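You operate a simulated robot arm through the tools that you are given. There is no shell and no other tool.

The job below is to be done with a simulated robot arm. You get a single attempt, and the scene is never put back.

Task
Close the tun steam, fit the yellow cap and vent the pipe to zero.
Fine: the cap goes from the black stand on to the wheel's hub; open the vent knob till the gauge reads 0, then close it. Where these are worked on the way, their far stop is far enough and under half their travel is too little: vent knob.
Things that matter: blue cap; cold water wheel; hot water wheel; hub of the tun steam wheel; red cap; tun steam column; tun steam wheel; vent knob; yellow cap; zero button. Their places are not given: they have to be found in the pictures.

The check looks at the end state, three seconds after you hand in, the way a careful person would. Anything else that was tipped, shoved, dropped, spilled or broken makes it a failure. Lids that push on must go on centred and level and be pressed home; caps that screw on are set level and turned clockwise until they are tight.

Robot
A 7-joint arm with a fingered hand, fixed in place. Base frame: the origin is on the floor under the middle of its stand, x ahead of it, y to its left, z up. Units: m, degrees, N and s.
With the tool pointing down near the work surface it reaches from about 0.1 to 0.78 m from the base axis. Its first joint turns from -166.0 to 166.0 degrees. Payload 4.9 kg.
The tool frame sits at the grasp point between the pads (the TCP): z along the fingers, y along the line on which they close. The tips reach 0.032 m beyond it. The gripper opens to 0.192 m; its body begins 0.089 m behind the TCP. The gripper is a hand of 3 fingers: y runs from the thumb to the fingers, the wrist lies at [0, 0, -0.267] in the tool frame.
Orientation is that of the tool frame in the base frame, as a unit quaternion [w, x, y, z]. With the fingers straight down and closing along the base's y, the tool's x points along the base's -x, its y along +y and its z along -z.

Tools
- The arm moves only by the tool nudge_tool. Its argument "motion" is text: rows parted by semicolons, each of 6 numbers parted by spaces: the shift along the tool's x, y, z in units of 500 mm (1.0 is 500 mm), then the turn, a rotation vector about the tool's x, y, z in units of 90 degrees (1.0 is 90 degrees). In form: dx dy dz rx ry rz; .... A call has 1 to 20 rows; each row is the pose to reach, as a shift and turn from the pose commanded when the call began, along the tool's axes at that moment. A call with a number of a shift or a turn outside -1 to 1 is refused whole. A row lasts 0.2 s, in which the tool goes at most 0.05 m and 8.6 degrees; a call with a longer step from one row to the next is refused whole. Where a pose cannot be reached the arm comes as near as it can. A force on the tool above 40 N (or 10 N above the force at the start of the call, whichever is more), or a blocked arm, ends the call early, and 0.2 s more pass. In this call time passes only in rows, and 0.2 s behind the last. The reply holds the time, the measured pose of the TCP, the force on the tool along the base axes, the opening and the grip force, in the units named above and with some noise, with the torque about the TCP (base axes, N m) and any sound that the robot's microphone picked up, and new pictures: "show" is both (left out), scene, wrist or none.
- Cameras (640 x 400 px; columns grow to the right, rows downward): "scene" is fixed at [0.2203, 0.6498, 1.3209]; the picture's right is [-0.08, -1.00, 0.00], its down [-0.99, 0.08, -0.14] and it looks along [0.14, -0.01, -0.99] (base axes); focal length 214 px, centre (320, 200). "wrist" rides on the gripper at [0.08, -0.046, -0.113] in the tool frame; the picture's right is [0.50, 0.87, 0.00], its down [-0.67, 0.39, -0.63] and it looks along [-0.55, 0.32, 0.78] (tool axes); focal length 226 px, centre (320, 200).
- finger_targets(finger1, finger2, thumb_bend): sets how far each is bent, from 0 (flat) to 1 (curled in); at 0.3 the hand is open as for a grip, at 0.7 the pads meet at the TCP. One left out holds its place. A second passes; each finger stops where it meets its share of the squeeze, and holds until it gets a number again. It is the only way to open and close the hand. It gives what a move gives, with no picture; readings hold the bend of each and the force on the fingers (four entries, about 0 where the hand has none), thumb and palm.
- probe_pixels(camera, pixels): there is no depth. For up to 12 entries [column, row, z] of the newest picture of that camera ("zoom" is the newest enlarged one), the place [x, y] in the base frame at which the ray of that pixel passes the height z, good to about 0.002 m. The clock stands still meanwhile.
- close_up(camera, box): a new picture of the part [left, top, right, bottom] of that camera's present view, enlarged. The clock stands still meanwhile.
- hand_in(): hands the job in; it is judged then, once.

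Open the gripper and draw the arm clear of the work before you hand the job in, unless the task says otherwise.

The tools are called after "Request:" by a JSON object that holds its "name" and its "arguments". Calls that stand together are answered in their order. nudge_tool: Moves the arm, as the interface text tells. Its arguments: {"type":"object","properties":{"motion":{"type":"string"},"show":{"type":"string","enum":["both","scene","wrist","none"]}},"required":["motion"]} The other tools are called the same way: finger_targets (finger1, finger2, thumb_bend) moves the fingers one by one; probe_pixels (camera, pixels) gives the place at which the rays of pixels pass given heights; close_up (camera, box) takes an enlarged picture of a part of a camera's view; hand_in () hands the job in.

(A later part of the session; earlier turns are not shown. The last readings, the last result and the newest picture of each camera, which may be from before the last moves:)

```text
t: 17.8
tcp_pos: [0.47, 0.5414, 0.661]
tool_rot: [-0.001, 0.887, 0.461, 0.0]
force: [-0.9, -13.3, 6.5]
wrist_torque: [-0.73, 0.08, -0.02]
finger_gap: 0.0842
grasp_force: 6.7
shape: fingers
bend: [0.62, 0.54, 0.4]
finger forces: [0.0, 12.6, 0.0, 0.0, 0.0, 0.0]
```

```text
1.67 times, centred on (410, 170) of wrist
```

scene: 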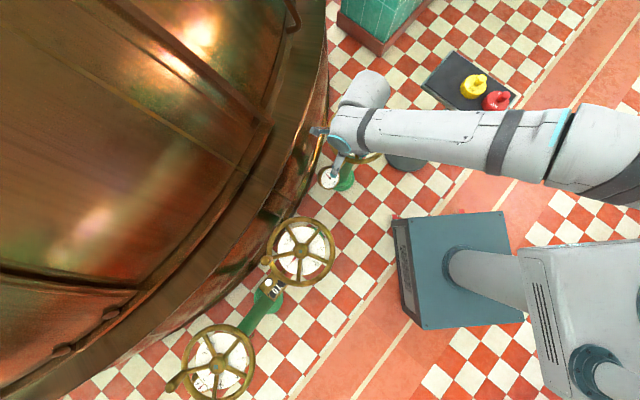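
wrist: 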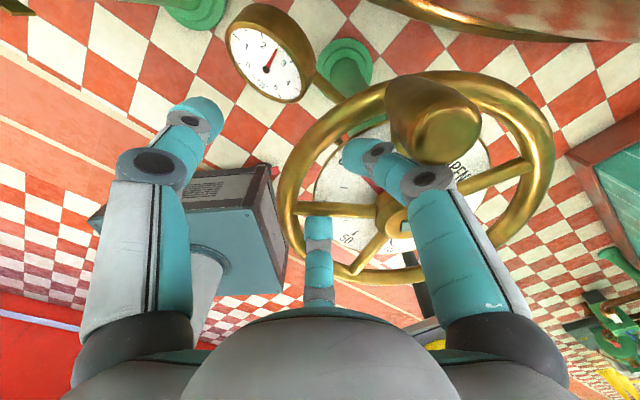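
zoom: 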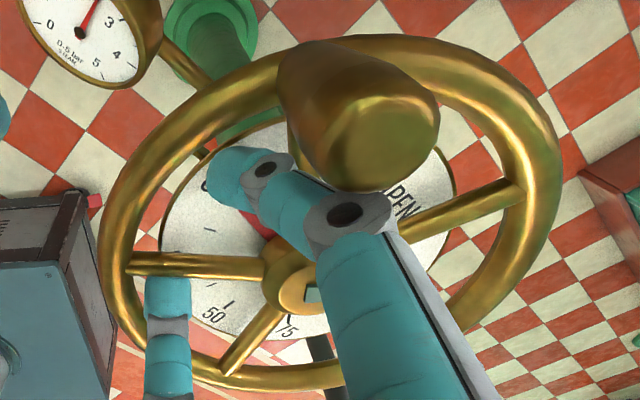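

The tool turned 8° but the wheel barely moved and the force climbed to 13 N, which suggests the stop. I open finger 2 to release the spoke, then lift straight up to inspect the dial.

Request:
{"name": "finger_targets", "arguments": {"finger2": 0.5}}

Request:
{"name": "nudge_tool", "arguments": {"motion": "0 0 -0.03 0 0 0; 0 0 -0.08 0 0 0; 0 0 -0.14 0 0 0; 0 0 -0.2 0 0 0; 0 0 -0.26 0 0 0; 0 0 -0.3 0 0 0"}}

Request:
{"name": "close_up", "arguments": {"camera": "wrist", "box": [260, 50, 560, 290]}}

```text
t: 18.8
tcp_pos: [0.47, 0.5431, 0.6623]
tool_rot: [0.001, 0.887, 0.461, -0.001]
force: [-0.2, -0.7, 0.8]
wrist_torque: [0.05, 0.0, 0.0]
finger_gap: 0.0842
grasp_force: 0.0
shape: fingers
bend: [0.62, 0.5, 0.4]
finger forces: [0.1, 0.0, 0.0, 0.0, 0.1, 0.1]
```

```text
t: 20.2
tcp_pos: [0.4686, 0.5404, 0.811]
tool_rot: [0.001, 0.887, 0.463, 0.0]
force: [-0.6, -0.8, -0.2]
wrist_torque: [-0.01, 0.0, -0.05]
finger_gap: 0.0841
grasp_force: 0.1
shape: fingers
bend: [0.62, 0.5, 0.4]
finger forces: [0.1, 0.0, 0.1, 0.0, 0.0, 0.1]
```

scene: 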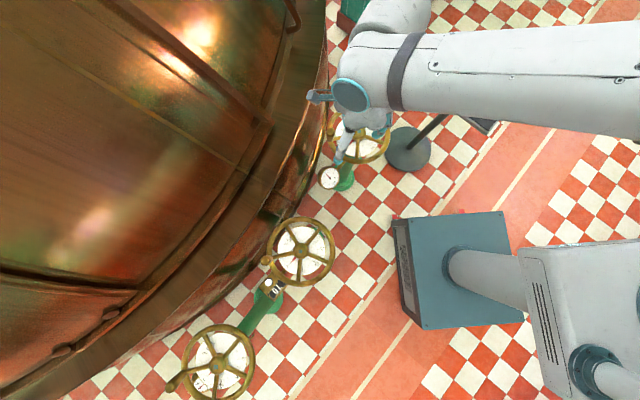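
wrist: 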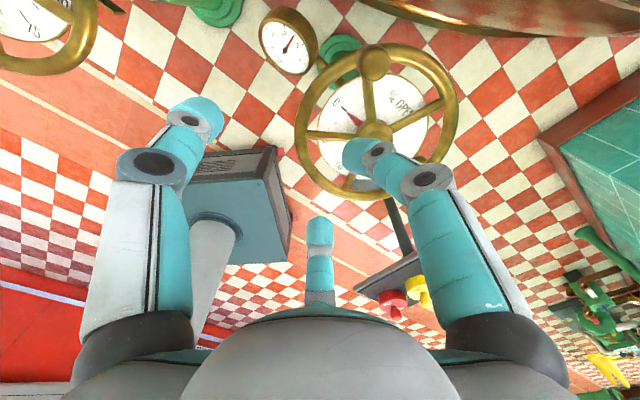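

```text
1.67 times, centred on (410, 170) of wrist
```

zoom: 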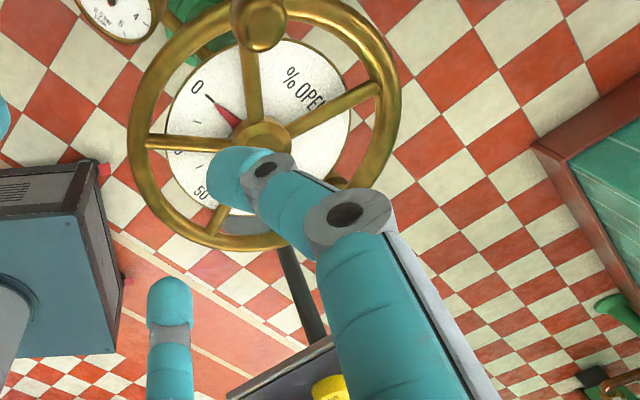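

Request:
{"name": "close_up", "arguments": {"camera": "wrist", "box": [320, 60, 440, 150]}}

Request:
{"name": "close_up", "arguments": {"camera": "wrist", "box": [250, 0, 330, 80]}}

Request:
{"name": "close_up", "arguments": {"camera": "scene", "box": [300, 90, 420, 200]}}

```text
4.44 times, centred on (380, 105) of wrist
```

zoom: 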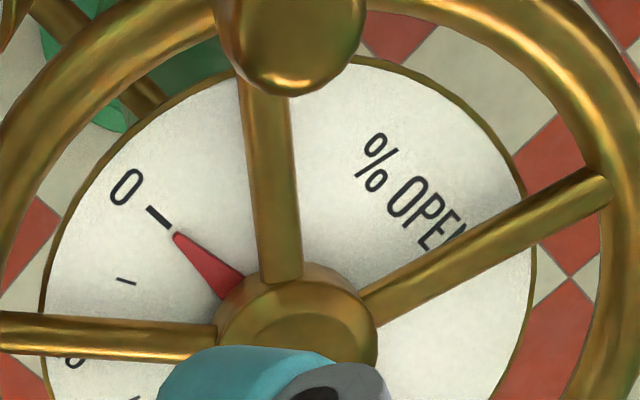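

```text
5.00 times, centred on (290, 40) of wrist
```

zoom: 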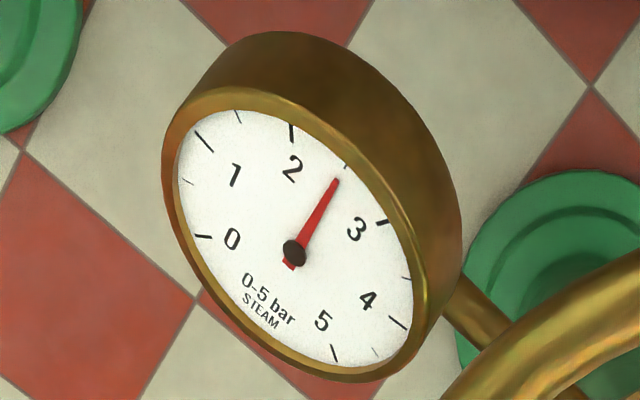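

```text
3.64 times, centred on (360, 145) of scene
```

zoom: 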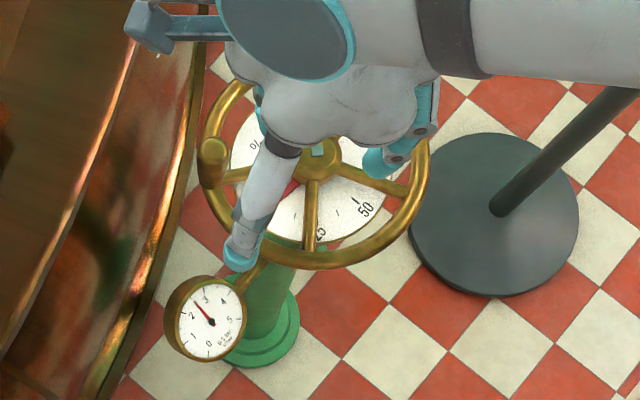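

The pointer now lies exactly on the 0 mark (zoom (160,218)), so the tun steam wheel is closed; the gauge still shows ~2.5 bar. Next I fetch the yellow cap: I travel to above it at z ≈ 0.85, turning the tool back 42° so a gap between fingers faces the red cap.

Request:
{"name": "nudge_tool", "arguments": {"motion": "-0.0447 0.0772 -0.0067 0 0 -0.0389; -0.0894 0.1544 -0.0133 0 0 -0.0778; -0.1341 0.2316 -0.02 0 0 -0.1167; -0.1789 0.3087 -0.0267 0 0 -0.1556; -0.2236 0.3859 -0.0333 0 0 -0.1944; -0.2683 0.4631 -0.04 0 0 -0.2333; -0.3130 0.5403 -0.0467 0 0 -0.2722; -0.3577 0.6175 -0.0533 0 0 -0.3111; -0.4025 0.6947 -0.06 0 0 -0.35; -0.4472 0.7718 -0.0667 0 0 -0.3889; -0.4919 0.8490 -0.0733 0 0 -0.4278; -0.5366 0.9262 -0.08 0 0 -0.4667; -0.5366 0.9262 -0.08 0 0 -0.4667"}}

Request:
{"name": "finger_targets", "arguments": {"finger1": 0.45, "finger2": 0.45, "thumb_bend": 0.45}}

Request:
{"name": "close_up", "arguments": {"camera": "wrist", "box": [200, 80, 440, 260]}}

Request:
{"name": "close_up", "arguments": {"camera": "scene", "box": [310, 90, 410, 190]}}

```text
t: 23.0
tcp_pos: [0.6971, 0.0558, 0.8531]
tool_rot: [0.0, 0.663, 0.749, -0.001]
force: [-0.6, -0.2, 0.5]
wrist_torque: [0.0, -0.02, 0.05]
finger_gap: 0.0844
grasp_force: 0.1
shape: fingers
bend: [0.62, 0.5, 0.4]
finger forces: [0.1, 0.0, 0.0, 0.0, 0.1, 0.0]
```

scene: 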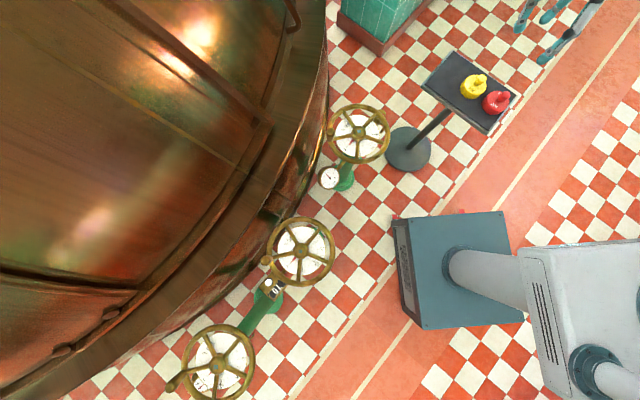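
wrist: 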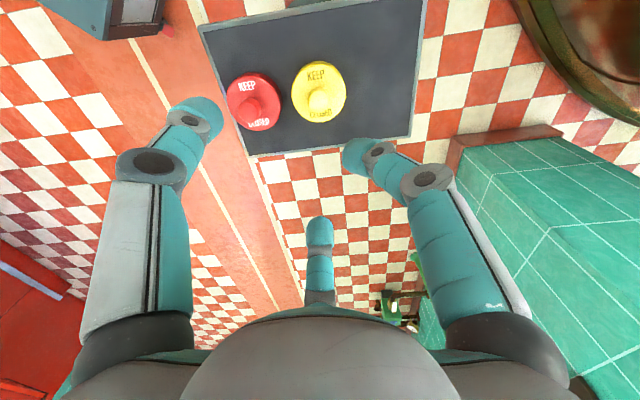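

```text
t: 24.0
tcp_pos: [0.6983, 0.0557, 0.8536]
tool_rot: [0.0, 0.664, 0.748, 0.0]
force: [-0.2, 0.6, -0.6]
wrist_torque: [0.01, -0.01, 0.01]
finger_gap: 0.1055
grasp_force: 0.0
shape: fingers
bend: [0.45, 0.45, 0.45]
finger forces: [0.0, 0.0, 0.0, 0.0, 0.0, 0.0]
```

```text
2.22 times, centred on (320, 170) of wrist
```

zoom: 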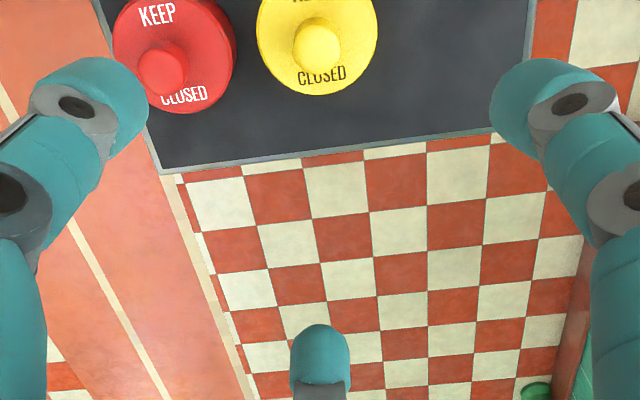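

```text
4.00 times, centred on (360, 140) of scene
```

zoom: 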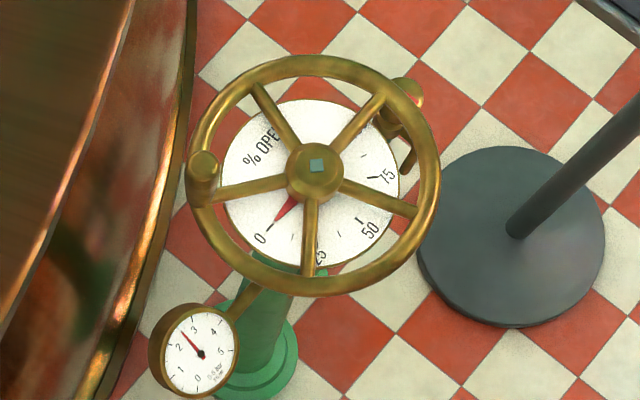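

The scene zoom confirms pointer at 0 and the wheel unobstructed. The yellow cap lies beneath the hand (wrist (319,95)); I take a tighter zoom and probe its handle and disc.

Request:
{"name": "close_up", "arguments": {"camera": "wrist", "box": [210, 40, 370, 150]}}

Request:
{"name": "close_up", "arguments": {"camera": "scene", "box": [445, 60, 525, 125]}}

```text
3.64 times, centred on (290, 95) of wrist
```

zoom: 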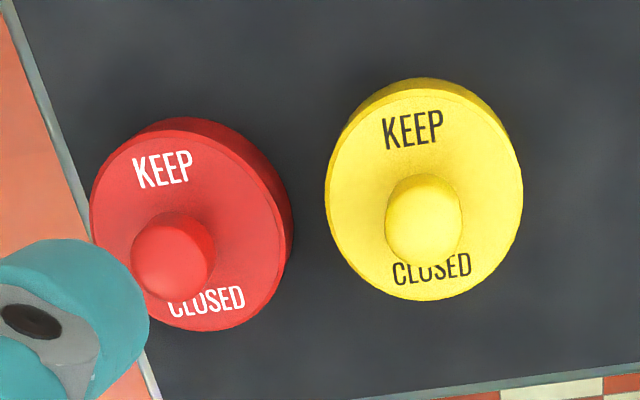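

```text
6.15 times, centred on (485, 92) of scene
```

zoom: 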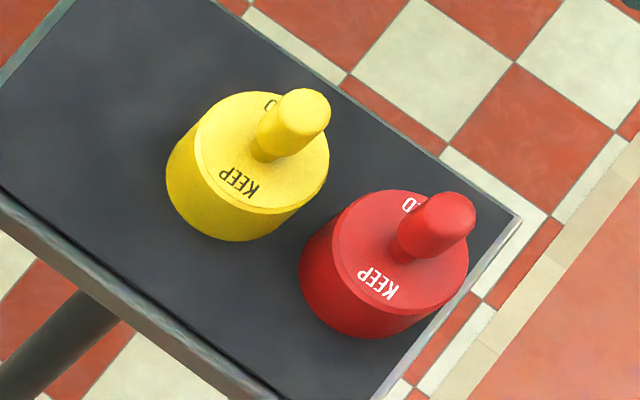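

I probe the yellow handle top and disc centre from both cameras at several heights to triangulate.

Request:
{"name": "probe_pixels", "arguments": {"camera": "wrist", "pixels": [[318.6, 99.1, 0.64], [318.6, 99.1, 0.65], [318.6, 99.1, 0.66], [318.85, 93.6, 0.6], [318.85, 93.6, 0.61], [318.85, 93.6, 0.62]]}}

Request:
{"name": "probe_pixels", "arguments": {"camera": "scene", "pixels": [[482.2, 77.7, 0.64], [482.2, 77.7, 0.65], [482.2, 77.7, 0.66], [475.7, 84.2, 0.6], [475.7, 84.2, 0.61], [475.7, 84.2, 0.62]]}}

```text
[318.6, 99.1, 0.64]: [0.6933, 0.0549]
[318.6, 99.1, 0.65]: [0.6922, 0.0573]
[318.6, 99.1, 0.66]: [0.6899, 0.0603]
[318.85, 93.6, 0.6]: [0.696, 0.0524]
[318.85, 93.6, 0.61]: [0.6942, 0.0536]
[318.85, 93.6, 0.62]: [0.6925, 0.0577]
```

```text
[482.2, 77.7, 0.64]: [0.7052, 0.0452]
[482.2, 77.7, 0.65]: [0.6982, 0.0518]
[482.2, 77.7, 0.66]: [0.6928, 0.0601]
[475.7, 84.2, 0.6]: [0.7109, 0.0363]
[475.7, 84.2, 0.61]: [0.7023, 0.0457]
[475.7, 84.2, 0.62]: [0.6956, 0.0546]
```

Triangulation puts the yellow handle top at ≈ (0.692,0.059,0.66) and the disc top at z ≈ 0.62. I shift 6 mm and descend to z 0.73 first, and check the alignment.

Request:
{"name": "nudge_tool", "arguments": {"motion": "0.004 -0.006 0.05 0 0 0; 0.0074 -0.0112 0.11 0 0 0; 0.0074 -0.0112 0.17 0 0 0; 0.0074 -0.0112 0.22 0 0 0; 0.0074 -0.0112 0.246 0 0 0; 0.0074 -0.0112 0.246 0 0 0"}}

Request:
{"name": "close_up", "arguments": {"camera": "wrist", "box": [180, 40, 460, 250]}}

Request:
{"name": "close_up", "arguments": {"camera": "scene", "box": [420, 20, 560, 140]}}

```text
t: 25.4
tcp_pos: [0.6899, 0.0587, 0.7282]
tool_rot: [0.0, 0.663, 0.748, 0.0]
force: [0.5, 0.2, -0.2]
wrist_torque: [-0.01, 0.05, 0.03]
finger_gap: 0.1054
grasp_force: 0.0
shape: fingers
bend: [0.45, 0.45, 0.45]
finger forces: [0.0, 0.0, 0.0, 0.0, 0.0, 0.0]
```

scene: 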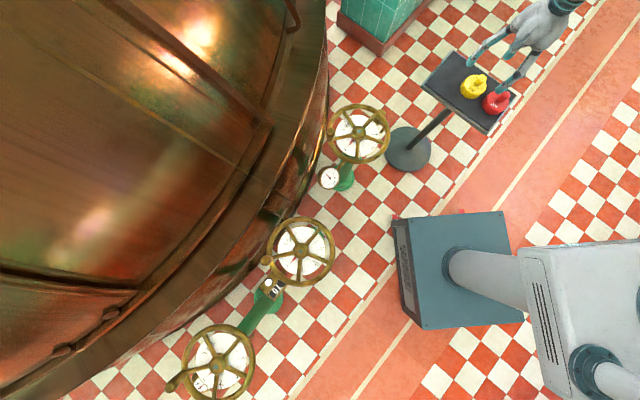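
wrist: 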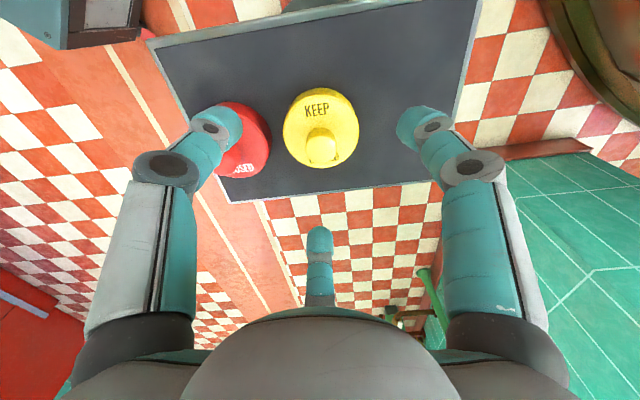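

```text
1.90 times, centred on (320, 145) of wrist
```

zoom: 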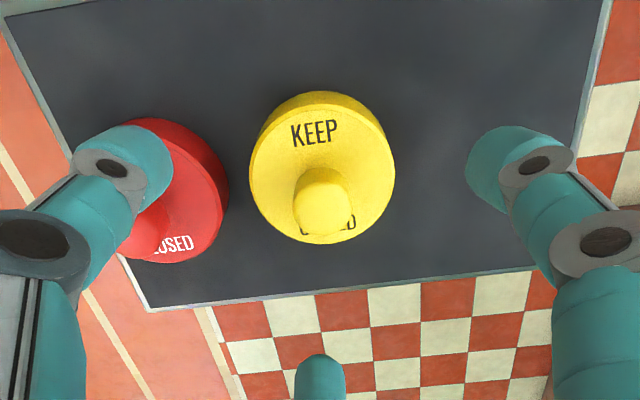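

```text
3.33 times, centred on (490, 80) of scene
```

zoom: 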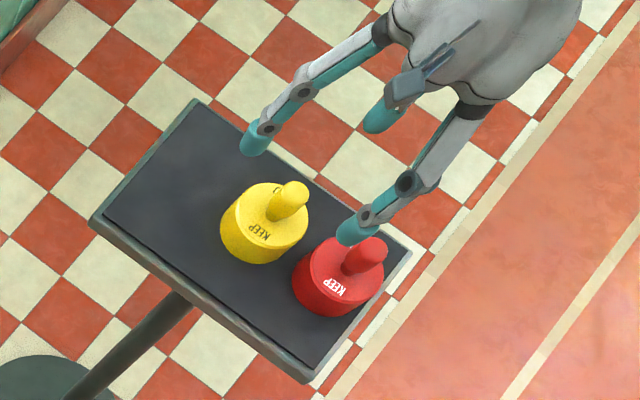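

The red handle is nearer than I thought (≈ (0.623,−0.006)), direction 225° from yellow, and the thumb points toward it. I turn the tool 25° further clockwise so a finger gap faces the red cap.

Request:
{"name": "nudge_tool", "arguments": {"motion": "0 0 0 0 0 0.07; 0 0 0 0 0 0.14; 0 0 0 0 0 0.21; 0 0 0 0 0 0.28; 0 0 0 0 0 0.28"}}

Request:
{"name": "close_up", "arguments": {"camera": "wrist", "box": [180, 40, 460, 250]}}

Request:
{"name": "close_up", "arguments": {"camera": "scene", "box": [420, 20, 560, 140]}}

```text
t: 26.6
tcp_pos: [0.6908, 0.0598, 0.7285]
tool_rot: [0.0, 0.811, 0.585, 0.0]
force: [-0.7, -0.5, -0.3]
wrist_torque: [0.0, 0.02, -0.03]
finger_gap: 0.1055
grasp_force: 0.1
shape: fingers
bend: [0.45, 0.45, 0.45]
finger forces: [0.1, 0.0, 0.0, 0.0, 0.0, 0.0]
```

scene: 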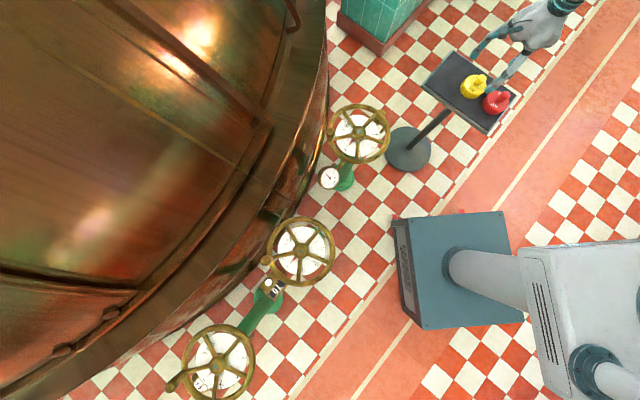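
wrist: 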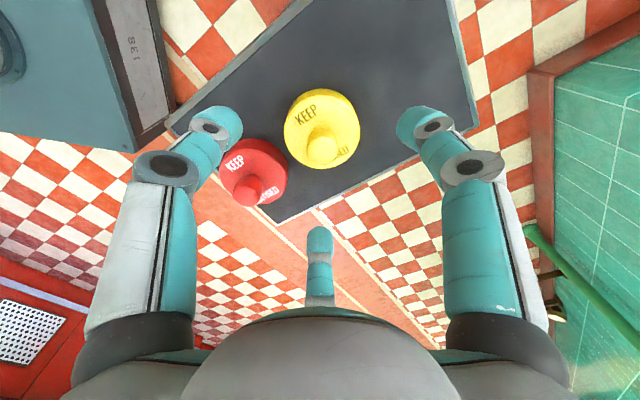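

```text
1.90 times, centred on (320, 145) of wrist
```

zoom: 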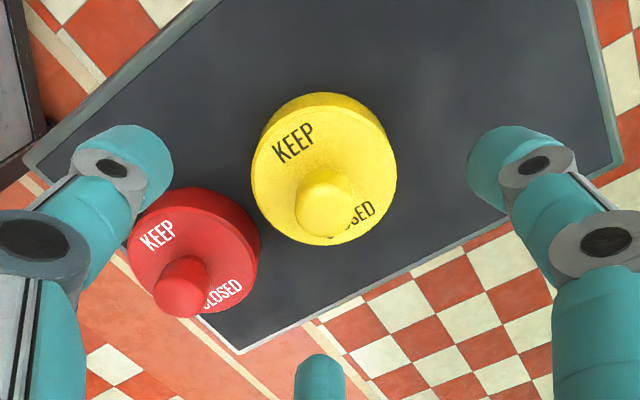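

```text
3.33 times, centred on (490, 80) of scene
```

zoom: 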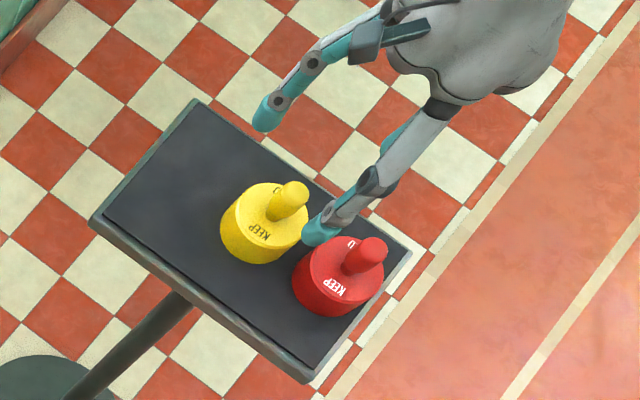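

Red now sits midway between thumb and the far finger, and the yellow handle is centred at wrist (321,147). I descend 6 cm to z ≈ 0.668.

Request:
{"name": "nudge_tool", "arguments": {"motion": "0 0 0.03 0 0 0; 0 0 0.06 0 0 0; 0 0 0.09 0 0 0; 0 0 0.11 0 0 0; 0 0 0.121 0 0 0"}}

Request:
{"name": "close_up", "arguments": {"camera": "wrist", "box": [180, 60, 460, 270]}}

Request:
{"name": "close_up", "arguments": {"camera": "scene", "box": [420, 20, 560, 140]}}

```text
t: 27.8
tcp_pos: [0.692, 0.0592, 0.6673]
tool_rot: [0.0, 0.81, 0.586, 0.001]
force: [-0.6, 0.5, -0.4]
wrist_torque: [0.01, 0.0, -0.01]
finger_gap: 0.1056
grasp_force: 0.0
shape: fingers
bend: [0.45, 0.45, 0.45]
finger forces: [0.0, 0.1, 0.0, 0.1, 0.1, 0.0]
```

scene: 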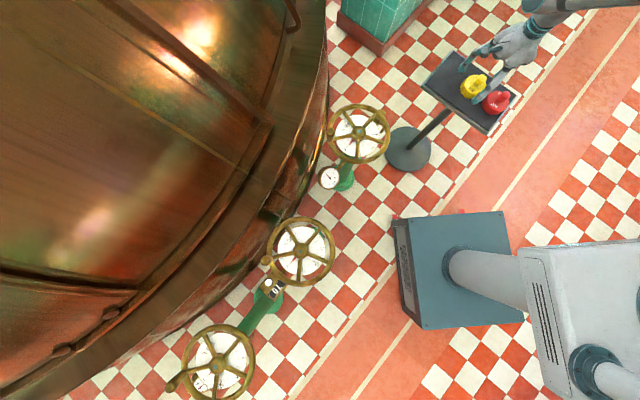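
wrist: 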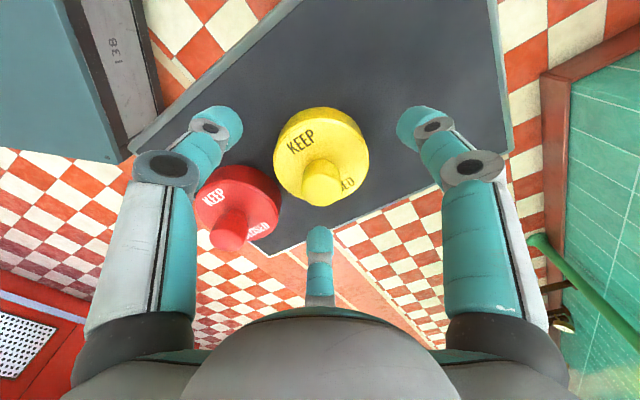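

```text
1.90 times, centred on (320, 165) of wrist
```

zoom: 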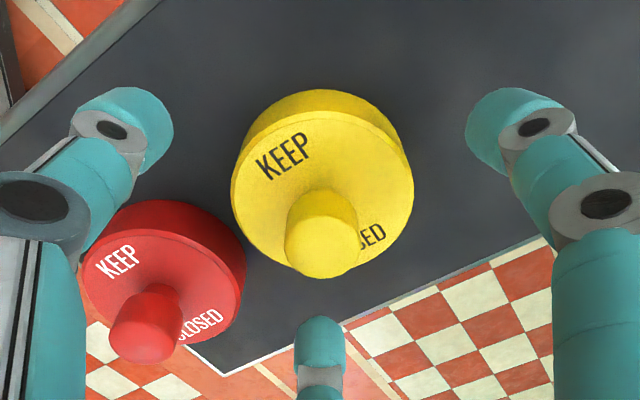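

```text
3.33 times, centred on (490, 80) of scene
```

zoom: 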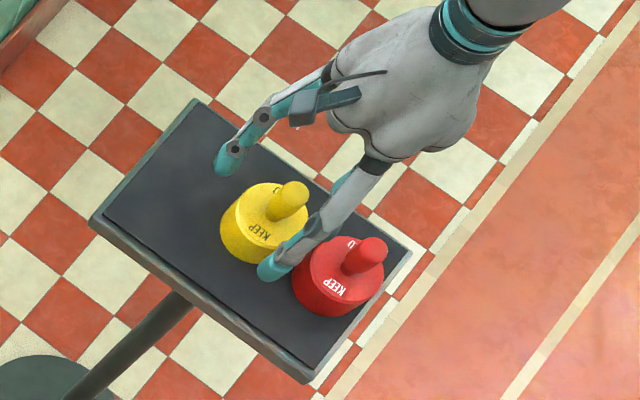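

Handle top is right at the TCP (wrist (322,189)) with the tips around its lower part and clear of the red cap. I close all three digits on the handle.

Request:
{"name": "finger_targets", "arguments": {"finger1": 0.7, "finger2": 0.7, "thumb_bend": 0.7}}

Request:
{"name": "close_up", "arguments": {"camera": "wrist", "box": [180, 60, 460, 270]}}

Request:
{"name": "close_up", "arguments": {"camera": "scene", "box": [420, 20, 560, 140]}}

```text
t: 28.8
tcp_pos: [0.691, 0.06, 0.6692]
tool_rot: [0.0, 0.81, 0.586, 0.0]
force: [0.6, 0.0, -0.6]
wrist_torque: [-0.01, -0.02, 0.02]
finger_gap: 0.0206
grasp_force: 11.2
shape: fingers
bend: [0.65, 0.64, 0.66]
finger forces: [6.3, 7.0, 0.0, 0.0, 7.2, 0.0]
```

```text
1.90 times, centred on (320, 165) of wrist
```

zoom: 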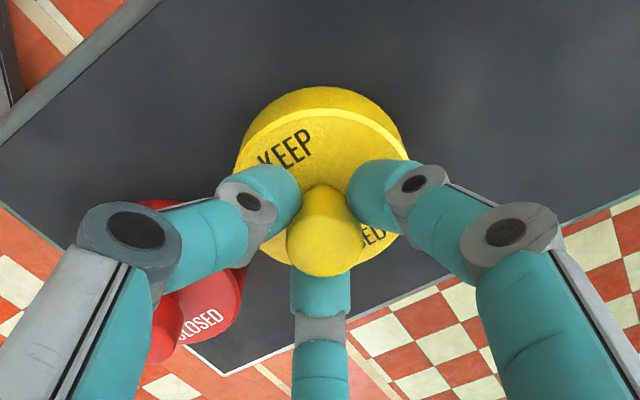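

```text
3.33 times, centred on (490, 80) of scene
```

zoom: 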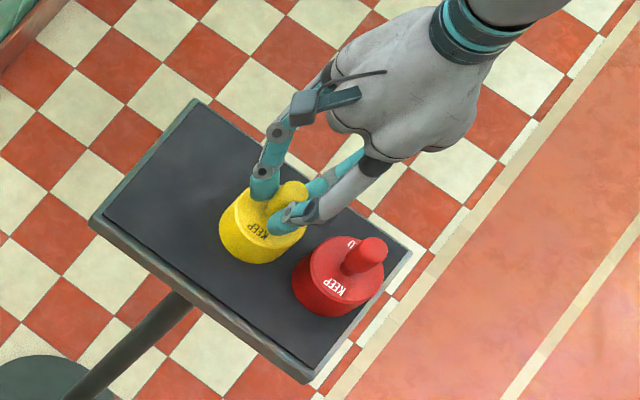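

The handle is held with ~7 N per digit (gap 0.021). I lift straight up about 8 cm gently and check that the cap comes level.

Request:
{"name": "nudge_tool", "arguments": {"motion": "0 0 -0.01 0 0 0; 0 0 -0.03 0 0 0; 0 0 -0.06 0 0 0; 0 0 -0.1 0 0 0; 0 0 -0.14 0 0 0; 0 0 -0.17 0 0 0; 0 0 -0.17 0 0 0"}}

Request:
{"name": "close_up", "arguments": {"camera": "wrist", "box": [180, 60, 460, 270]}}

Request:
{"name": "close_up", "arguments": {"camera": "scene", "box": [420, 20, 560, 140]}}

```text
t: 30.4
tcp_pos: [0.6917, 0.0597, 0.7519]
tool_rot: [-0.001, 0.81, 0.586, 0.0]
force: [0.4, 0.0, -1.7]
wrist_torque: [0.0, 0.01, -0.01]
finger_gap: 0.0207
grasp_force: 9.6
shape: fingers
bend: [0.65, 0.64, 0.67]
finger forces: [6.3, 6.9, 0.1, 0.0, 7.3, 0.1]
```

scene: 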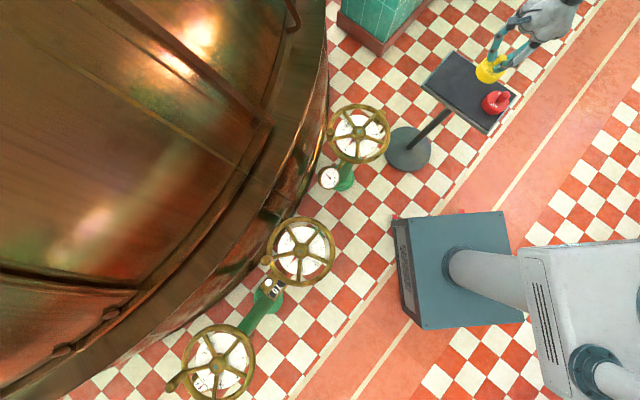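
wrist: 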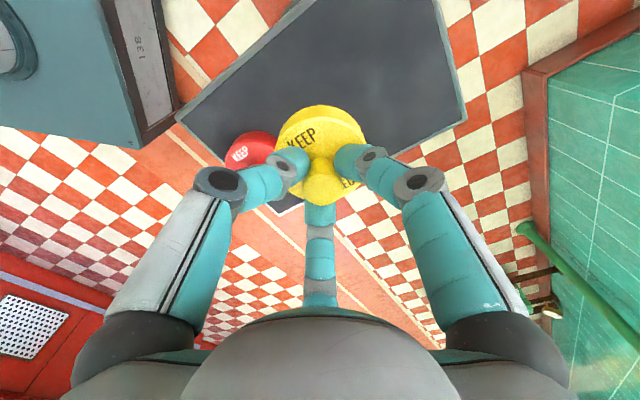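

```text
1.90 times, centred on (320, 165) of wrist
```

zoom: 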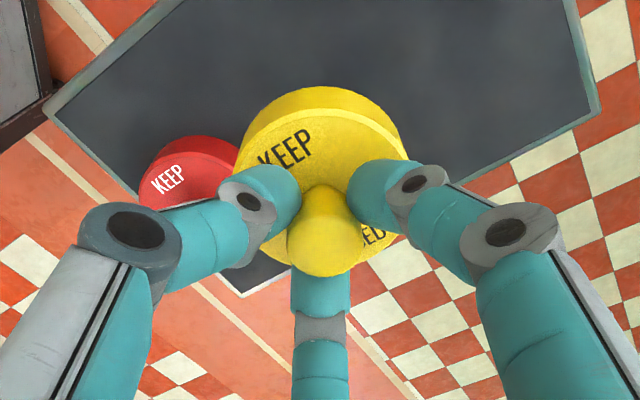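

```text
3.33 times, centred on (490, 80) of scene
```

zoom: 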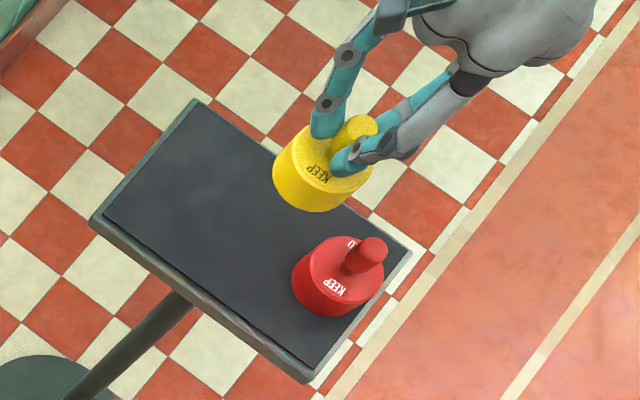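

The cap hangs level (load ~1.7 N, grip steady) and the red cap stayed put. Before carrying it over, I re-measure the hub and stem in the unobstructed scene view.

Request:
{"name": "close_up", "arguments": {"camera": "scene", "box": [345, 117, 375, 147]}}

Request:
{"name": "close_up", "arguments": {"camera": "scene", "box": [325, 98, 395, 168]}}

```text
13.33 times, centred on (360, 132) of scene
```

zoom: 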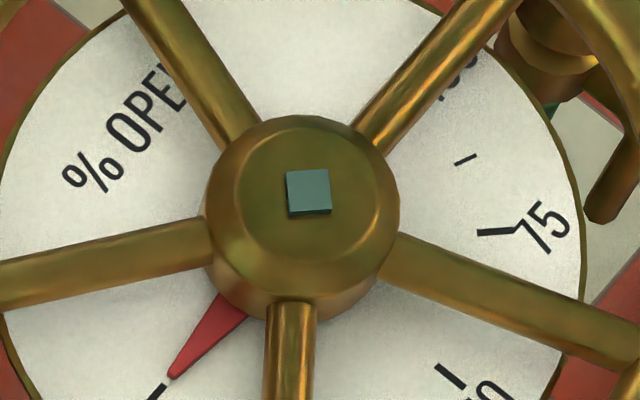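

```text
5.71 times, centred on (360, 133) of scene
```

zoom: 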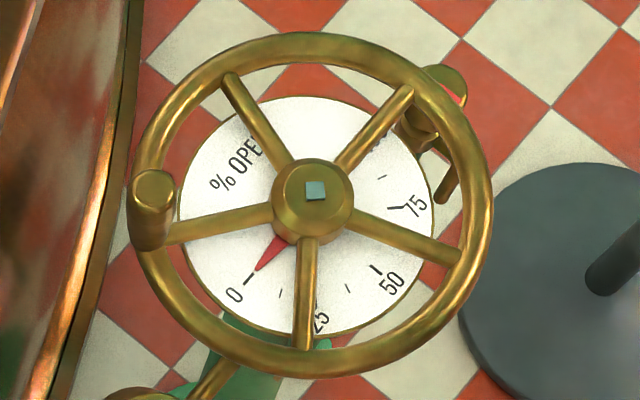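

With the wheel closed the square stem has sunk nearly flush with the hub, so the cap can sit on the hub. I probe stem centre (359.1,131.4) and rim extremes for the axis location.

Request:
{"name": "probe_pixels", "arguments": {"camera": "scene", "pixels": [[359.1, 131.4, 0.645], [359.1, 131.4, 0.65], [359.1, 131.4, 0.655], [358.7, 132.0, 0.645], [330.4, 133.0, 0.635], [387.7, 134.0, 0.635], [358.5, 106.6, 0.635], [358.0, 161.4, 0.635], [359.04, 133.96, 0.635], [357.2, 157.5, 0.635], [342.5, 113.0, 0.635], [376.5, 115.5, 0.635]]}}

```text
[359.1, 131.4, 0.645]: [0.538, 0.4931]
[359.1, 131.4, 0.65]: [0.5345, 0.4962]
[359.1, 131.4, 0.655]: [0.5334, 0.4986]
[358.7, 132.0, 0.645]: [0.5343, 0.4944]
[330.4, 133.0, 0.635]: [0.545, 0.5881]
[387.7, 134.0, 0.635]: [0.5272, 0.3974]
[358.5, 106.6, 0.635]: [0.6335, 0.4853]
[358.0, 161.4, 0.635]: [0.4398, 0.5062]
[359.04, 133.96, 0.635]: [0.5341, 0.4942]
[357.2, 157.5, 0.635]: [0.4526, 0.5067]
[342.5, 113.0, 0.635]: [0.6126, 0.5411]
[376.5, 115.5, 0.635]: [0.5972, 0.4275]
```

Axis estimate ≈ (0.536,0.495). I carry the cap up and over to above the hub at z ≈ 0.82, turning the tool back by 78° on the way so the camera bracket faces away from the tun.

Request:
{"name": "nudge_tool", "arguments": {"motion": "0.0456 -0.0355 -0.035 0 0 -0.0542; 0.0912 -0.0710 -0.07 0 0 -0.1084; 0.1368 -0.1065 -0.105 0 0 -0.1626; 0.1824 -0.1420 -0.14 0 0 -0.2168; 0.2280 -0.1776 -0.14 0 0 -0.2709; 0.2736 -0.2131 -0.14 0 0 -0.3251; 0.3192 -0.2486 -0.14 0 0 -0.3793; 0.3648 -0.2841 -0.14 0 0 -0.4335; 0.4104 -0.3196 -0.14 0 0 -0.4877; 0.4560 -0.3551 -0.14 0 0 -0.5419; 0.5016 -0.3906 -0.14 0 0 -0.5961; 0.5472 -0.4262 -0.14 0 0 -0.6503; 0.5928 -0.4617 -0.14 0 0 -0.7044; 0.6384 -0.4972 -0.14 0 0 -0.7586; 0.6840 -0.5327 -0.14 0 0 -0.8128; 0.7296 -0.5682 -0.14 0 0 -0.867; 0.7296 -0.5682 -0.14 0 0 -0.867"}}

Request:
{"name": "close_up", "arguments": {"camera": "wrist", "box": [180, 40, 500, 270]}}

Request:
{"name": "close_up", "arguments": {"camera": "scene", "box": [310, 60, 430, 180]}}

```text
t: 34.0
tcp_pos: [0.536, 0.4944, 0.8269]
tool_rot: [0.0, 0.26, 0.966, 0.0]
force: [0.9, 0.7, -0.6]
wrist_torque: [0.0, 0.01, -0.02]
finger_gap: 0.021
grasp_force: 9.9
shape: fingers
bend: [0.65, 0.64, 0.67]
finger forces: [6.2, 7.1, 0.0, 0.0, 7.1, 0.0]
```

scene: 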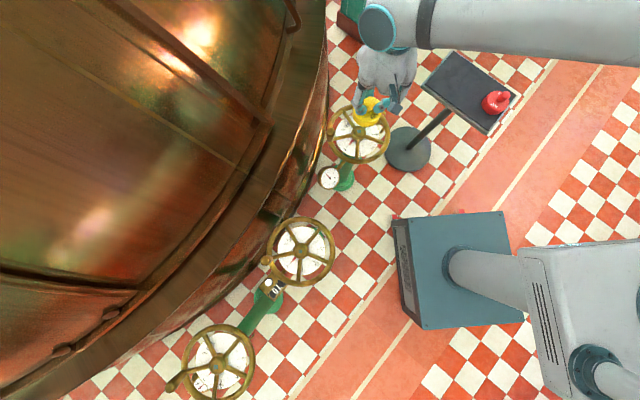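
wrist: 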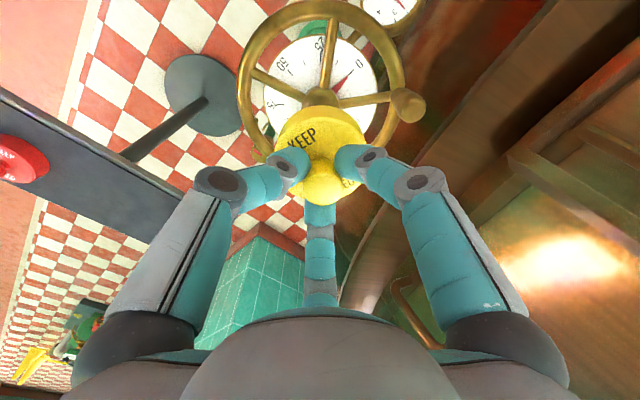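

```text
1.74 times, centred on (340, 155) of wrist
```

zoom: 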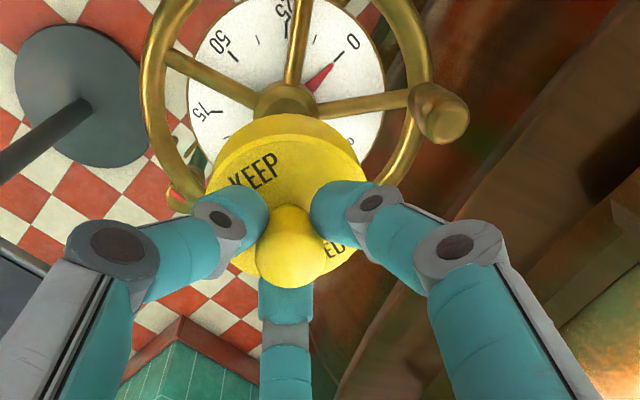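

```text
3.33 times, centred on (370, 120) of scene
```

zoom: 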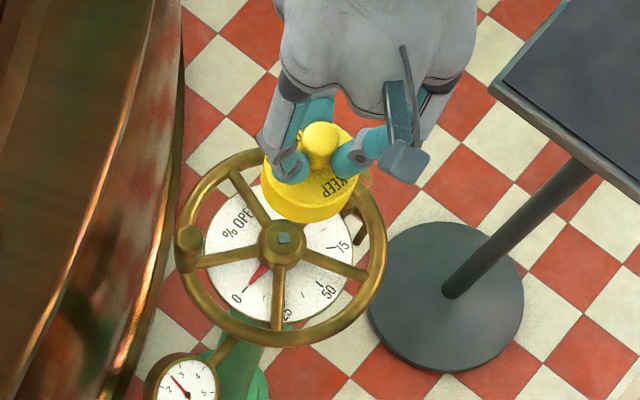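

In the wrist view the spokes converge at (320,107), matching the tool axis expectation (320,108), so the cap is centred over the hub. I lower to TCP z ≈ 0.74, just above contact, and check.

Request:
{"name": "nudge_tool", "arguments": {"motion": "0 0 0.04 0 0 0; 0 0 0.08 0 0 0; 0 0 0.12 0 0 0; 0 0 0.15 0 0 0; 0 0 0.17 0 0 0; 0 0 0.17 0 0 0"}}

Request:
{"name": "close_up", "arguments": {"camera": "wrist", "box": [180, 40, 500, 270]}}

Request:
{"name": "close_up", "arguments": {"camera": "scene", "box": [320, 80, 410, 170]}}

```text
t: 35.4
tcp_pos: [0.5358, 0.4958, 0.7387]
tool_rot: [0.0, 0.261, 0.965, 0.0]
force: [0.9, 0.7, -0.5]
wrist_torque: [-0.01, 0.03, -0.01]
finger_gap: 0.0207
grasp_force: 10.2
shape: fingers
bend: [0.65, 0.64, 0.67]
finger forces: [6.1, 7.2, 0.1, 0.0, 6.9, 0.0]
```

scene: 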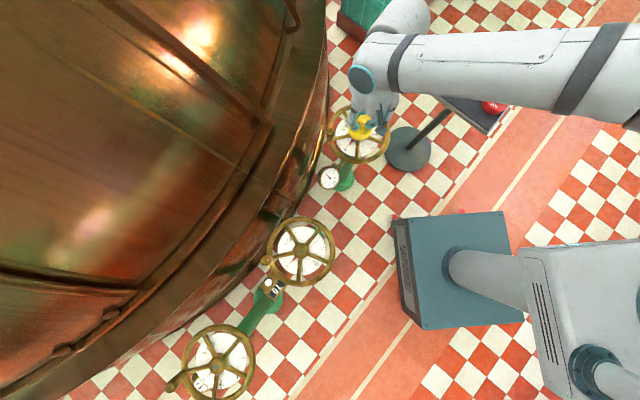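
wrist: 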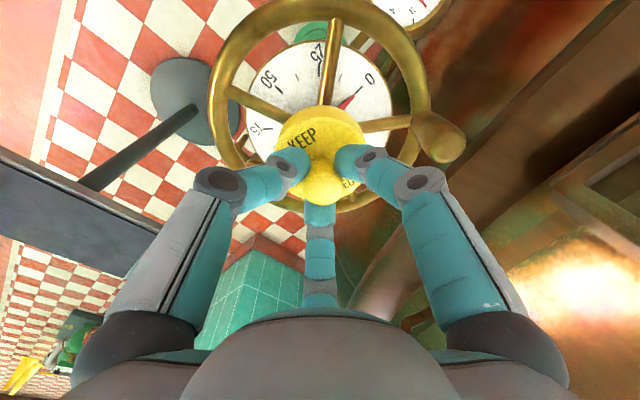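

```text
1.74 times, centred on (340, 155) of wrist
```

zoom: 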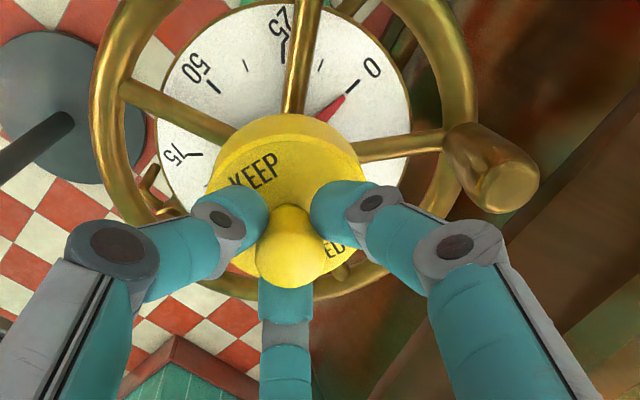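

```text
4.44 times, centred on (365, 125) of scene
```

zoom: 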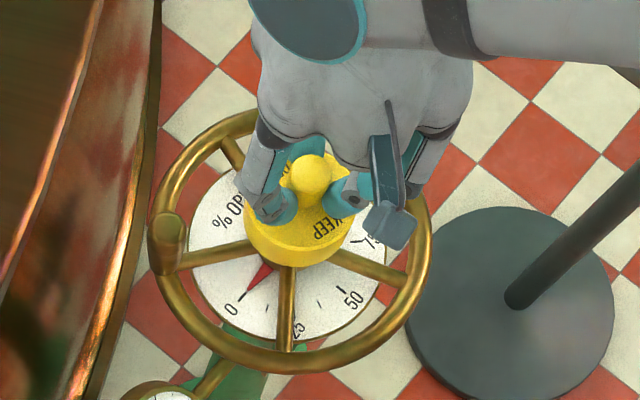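

Rim extremes in the wrist view (cols 209–431, bottom row 213) match a wheel centred on the tool axis. I lower slowly in 2 mm steps and watch for contact.

Request:
{"name": "nudge_tool", "arguments": {"motion": "0 0 0.004 0 0 0; 0 0 0.008 0 0 0; 0 0 0.012 0 0 0; 0 0 0.016 0 0 0; 0 0 0.02 0 0 0; 0 0 0.024 0 0 0; 0 0 0.028 0 0 0", "show": "scene"}}

Request:
{"name": "close_up", "arguments": {"camera": "scene", "box": [330, 90, 390, 150]}}

```text
t: 37.0
tcp_pos: [0.5338, 0.4942, 0.725]
tool_rot: [0.0, 0.261, 0.965, 0.001]
force: [0.1, -0.5, -1.8]
wrist_torque: [0.02, 0.0, 0.02]
finger_gap: 0.0206
grasp_force: 9.7
shape: fingers
bend: [0.65, 0.64, 0.67]
finger forces: [6.2, 7.1, 0.0, 0.0, 7.0, 0.0]
```

scene: 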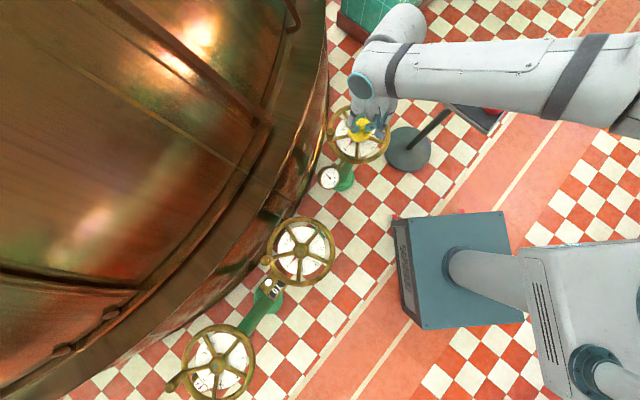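

```text
6.67 times, centred on (360, 120) of scene
```

zoom: 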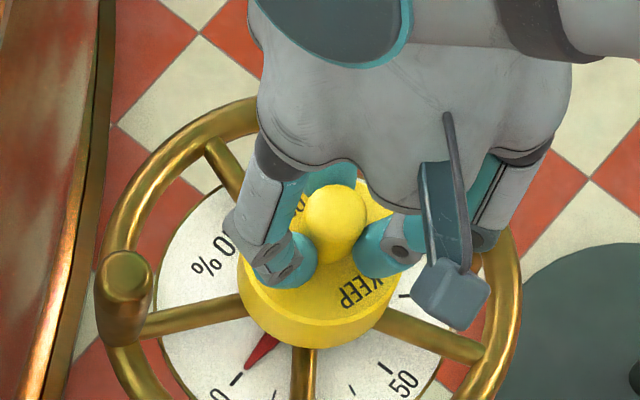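

No contact yet at z 0.725 and the cap is centred in the spokes. I keep lowering in 2 mm steps.

Request:
{"name": "nudge_tool", "arguments": {"motion": "0 0 0.004 0 0 0; 0 0 0.008 0 0 0; 0 0 0.012 0 0 0; 0 0 0.016 0 0 0; 0 0 0.02 0 0 0", "show": "none"}}

Request:
{"name": "close_up", "arguments": {"camera": "scene", "box": [330, 90, 390, 150]}}

```text
t: 38.2
tcp_pos: [0.5333, 0.4959, 0.7126]
tool_rot: [-0.001, 0.26, 0.966, 0.001]
force: [0.9, 0.0, -0.6]
wrist_torque: [0.03, 0.02, -0.01]
finger_gap: 0.021
grasp_force: 10.1
shape: fingers
bend: [0.65, 0.64, 0.67]
finger forces: [6.2, 7.1, 0.1, 0.1, 6.8, 0.1]
```

```text
6.67 times, centred on (360, 120) of scene
```

zoom: 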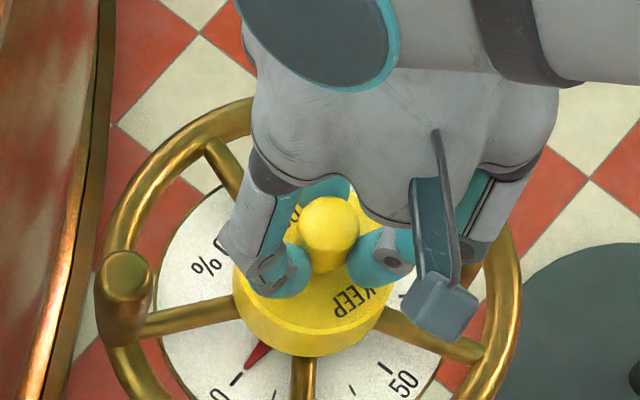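

Still free at z ≈ 0.713; cap centre column (≈314 in zoom) matches the hub's. I continue in 1.5 mm steps.

Request:
{"name": "nudge_tool", "arguments": {"motion": "0 0 0.003 0 0 0; 0 0 0.006 0 0 0; 0 0 0.009 0 0 0; 0 0 0.012 0 0 0", "show": "none"}}

Request:
{"name": "close_up", "arguments": {"camera": "scene", "box": [330, 90, 390, 150]}}

```text
t: 39.2
tcp_pos: [0.536, 0.4954, 0.7081]
tool_rot: [0.0, 0.261, 0.965, 0.0]
force: [-2.0, -1.6, 6.6]
wrist_torque: [-0.05, 0.06, -0.01]
finger_gap: 0.0207
grasp_force: 12.6
shape: fingers
bend: [0.65, 0.65, 0.67]
finger forces: [7.3, 7.6, 0.0, 0.0, 9.7, 0.0]
```

```text
6.67 times, centred on (360, 120) of scene
```

zoom: 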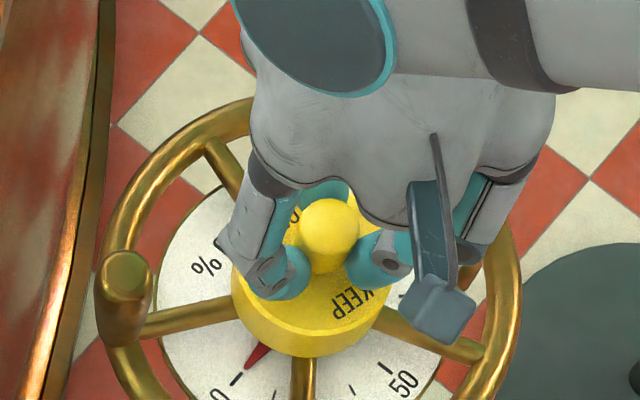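

Contact: 6.6 N upward at z ≈ 0.708, with a slight sideways push toward (−x,−y). I press 2 mm further in 1 mm steps to see whether it slides or is hard.

Request:
{"name": "nudge_tool", "arguments": {"motion": "0 0 0.002 0 0 0; 0 0 0.004 0 0 0", "show": "wrist"}}

Request:
{"name": "close_up", "arguments": {"camera": "scene", "box": [340, 105, 380, 150]}}

Request:
{"name": "close_up", "arguments": {"camera": "wrist", "box": [220, 80, 420, 240]}}

```text
t: 39.8
tcp_pos: [0.536, 0.4947, 0.7078]
tool_rot: [0.001, 0.26, 0.965, 0.002]
force: [-1.8, -5.5, 21.1]
wrist_torque: [-0.15, 0.04, 0.02]
finger_gap: 0.0203
grasp_force: 15.9
shape: fingers
bend: [0.65, 0.65, 0.66]
finger forces: [8.0, 9.4, 0.0, 0.0, 13.5, 0.0]
```

wrist: 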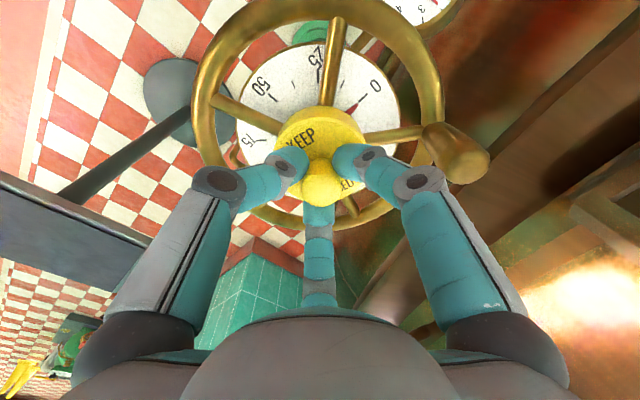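

```text
8.89 times, centred on (360, 128) of scene
```

zoom: 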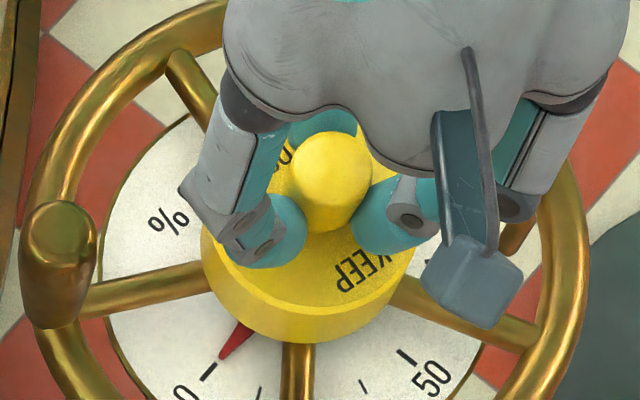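

```text
2.50 times, centred on (320, 160) of wrist
```

zoom: 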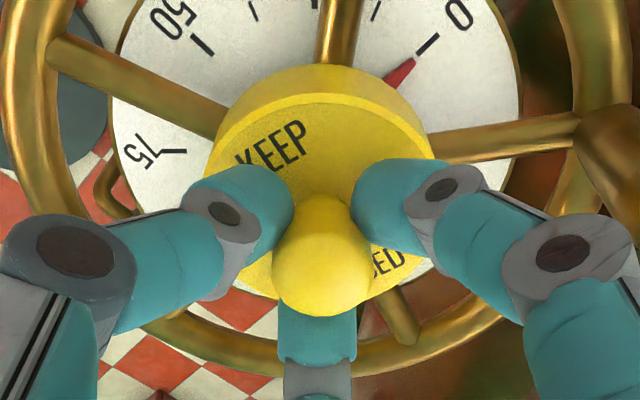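

The force rose to 21 N with no further travel, so the cap is on a hard seat (its lower edge ≈ z 0.632, at the spokes), with a −y side load of 5 N. I ease up a touch, shift 1.5 mm toward −y to relieve it, and press again.

Request:
{"name": "nudge_tool", "arguments": {"motion": "0 0 -0.003 0 0 0; -0.0006 -0.0031 -0.003 0 0 0; -0.0006 -0.0031 -0.001 0 0 0; -0.0006 -0.0031 0.001 0 0 0; -0.0006 -0.0031 0.002 0 0 0", "show": "none"}}

```text
t: 41.0
tcp_pos: [0.5332, 0.4942, 0.7062]
tool_rot: [0.0, 0.261, 0.965, 0.001]
force: [4.6, -1.0, 22.0]
wrist_torque: [0.03, -0.25, 0.07]
finger_gap: 0.0192
grasp_force: 15.6
shape: fingers
bend: [0.65, 0.64, 0.68]
finger forces: [8.7, 12.2, 0.0, 0.0, 9.6, 0.0]
```

Side load is now small and 22 N press is held. I look closely to judge whether the cap is level and down on the spokes.

Request:
{"name": "close_up", "arguments": {"camera": "wrist", "box": [250, 90, 390, 210]}}

Request:
{"name": "close_up", "arguments": {"camera": "scene", "box": [340, 105, 380, 150]}}

```text
3.33 times, centred on (320, 150) of wrist
```

zoom: 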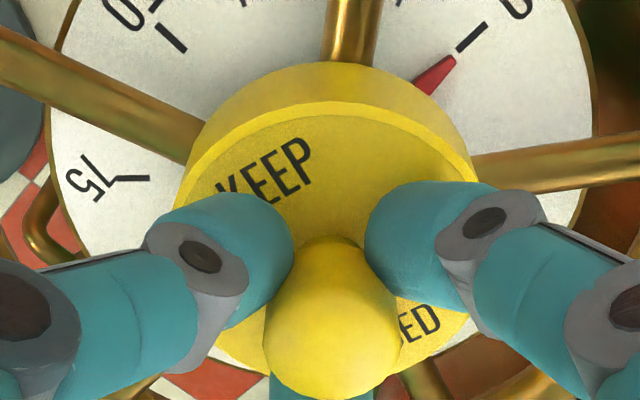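

```text
8.89 times, centred on (360, 128) of scene
```

zoom: 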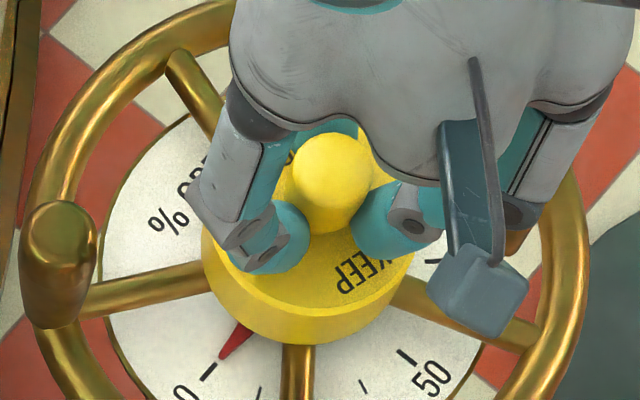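

The cap looks level and its edge meets the spokes. I press once more, ~2 mm of extra command, to be sure it is home.

Request:
{"name": "nudge_tool", "arguments": {"motion": "0 0 0.002 0 0 0; 0 0 0.004 0 0 0; 0 0 0.004 0 0 0", "show": "none"}}

```text
t: 41.8
tcp_pos: [0.5335, 0.4934, 0.7035]
tool_rot: [0.001, 0.261, 0.965, 0.001]
force: [4.9, 0.2, 20.4]
wrist_torque: [0.04, -0.27, 0.04]
finger_gap: 0.0183
grasp_force: 15.0
shape: fingers
bend: [0.65, 0.64, 0.68]
finger forces: [8.7, 12.3, 0.0, 0.0, 8.5, 0.0]
```

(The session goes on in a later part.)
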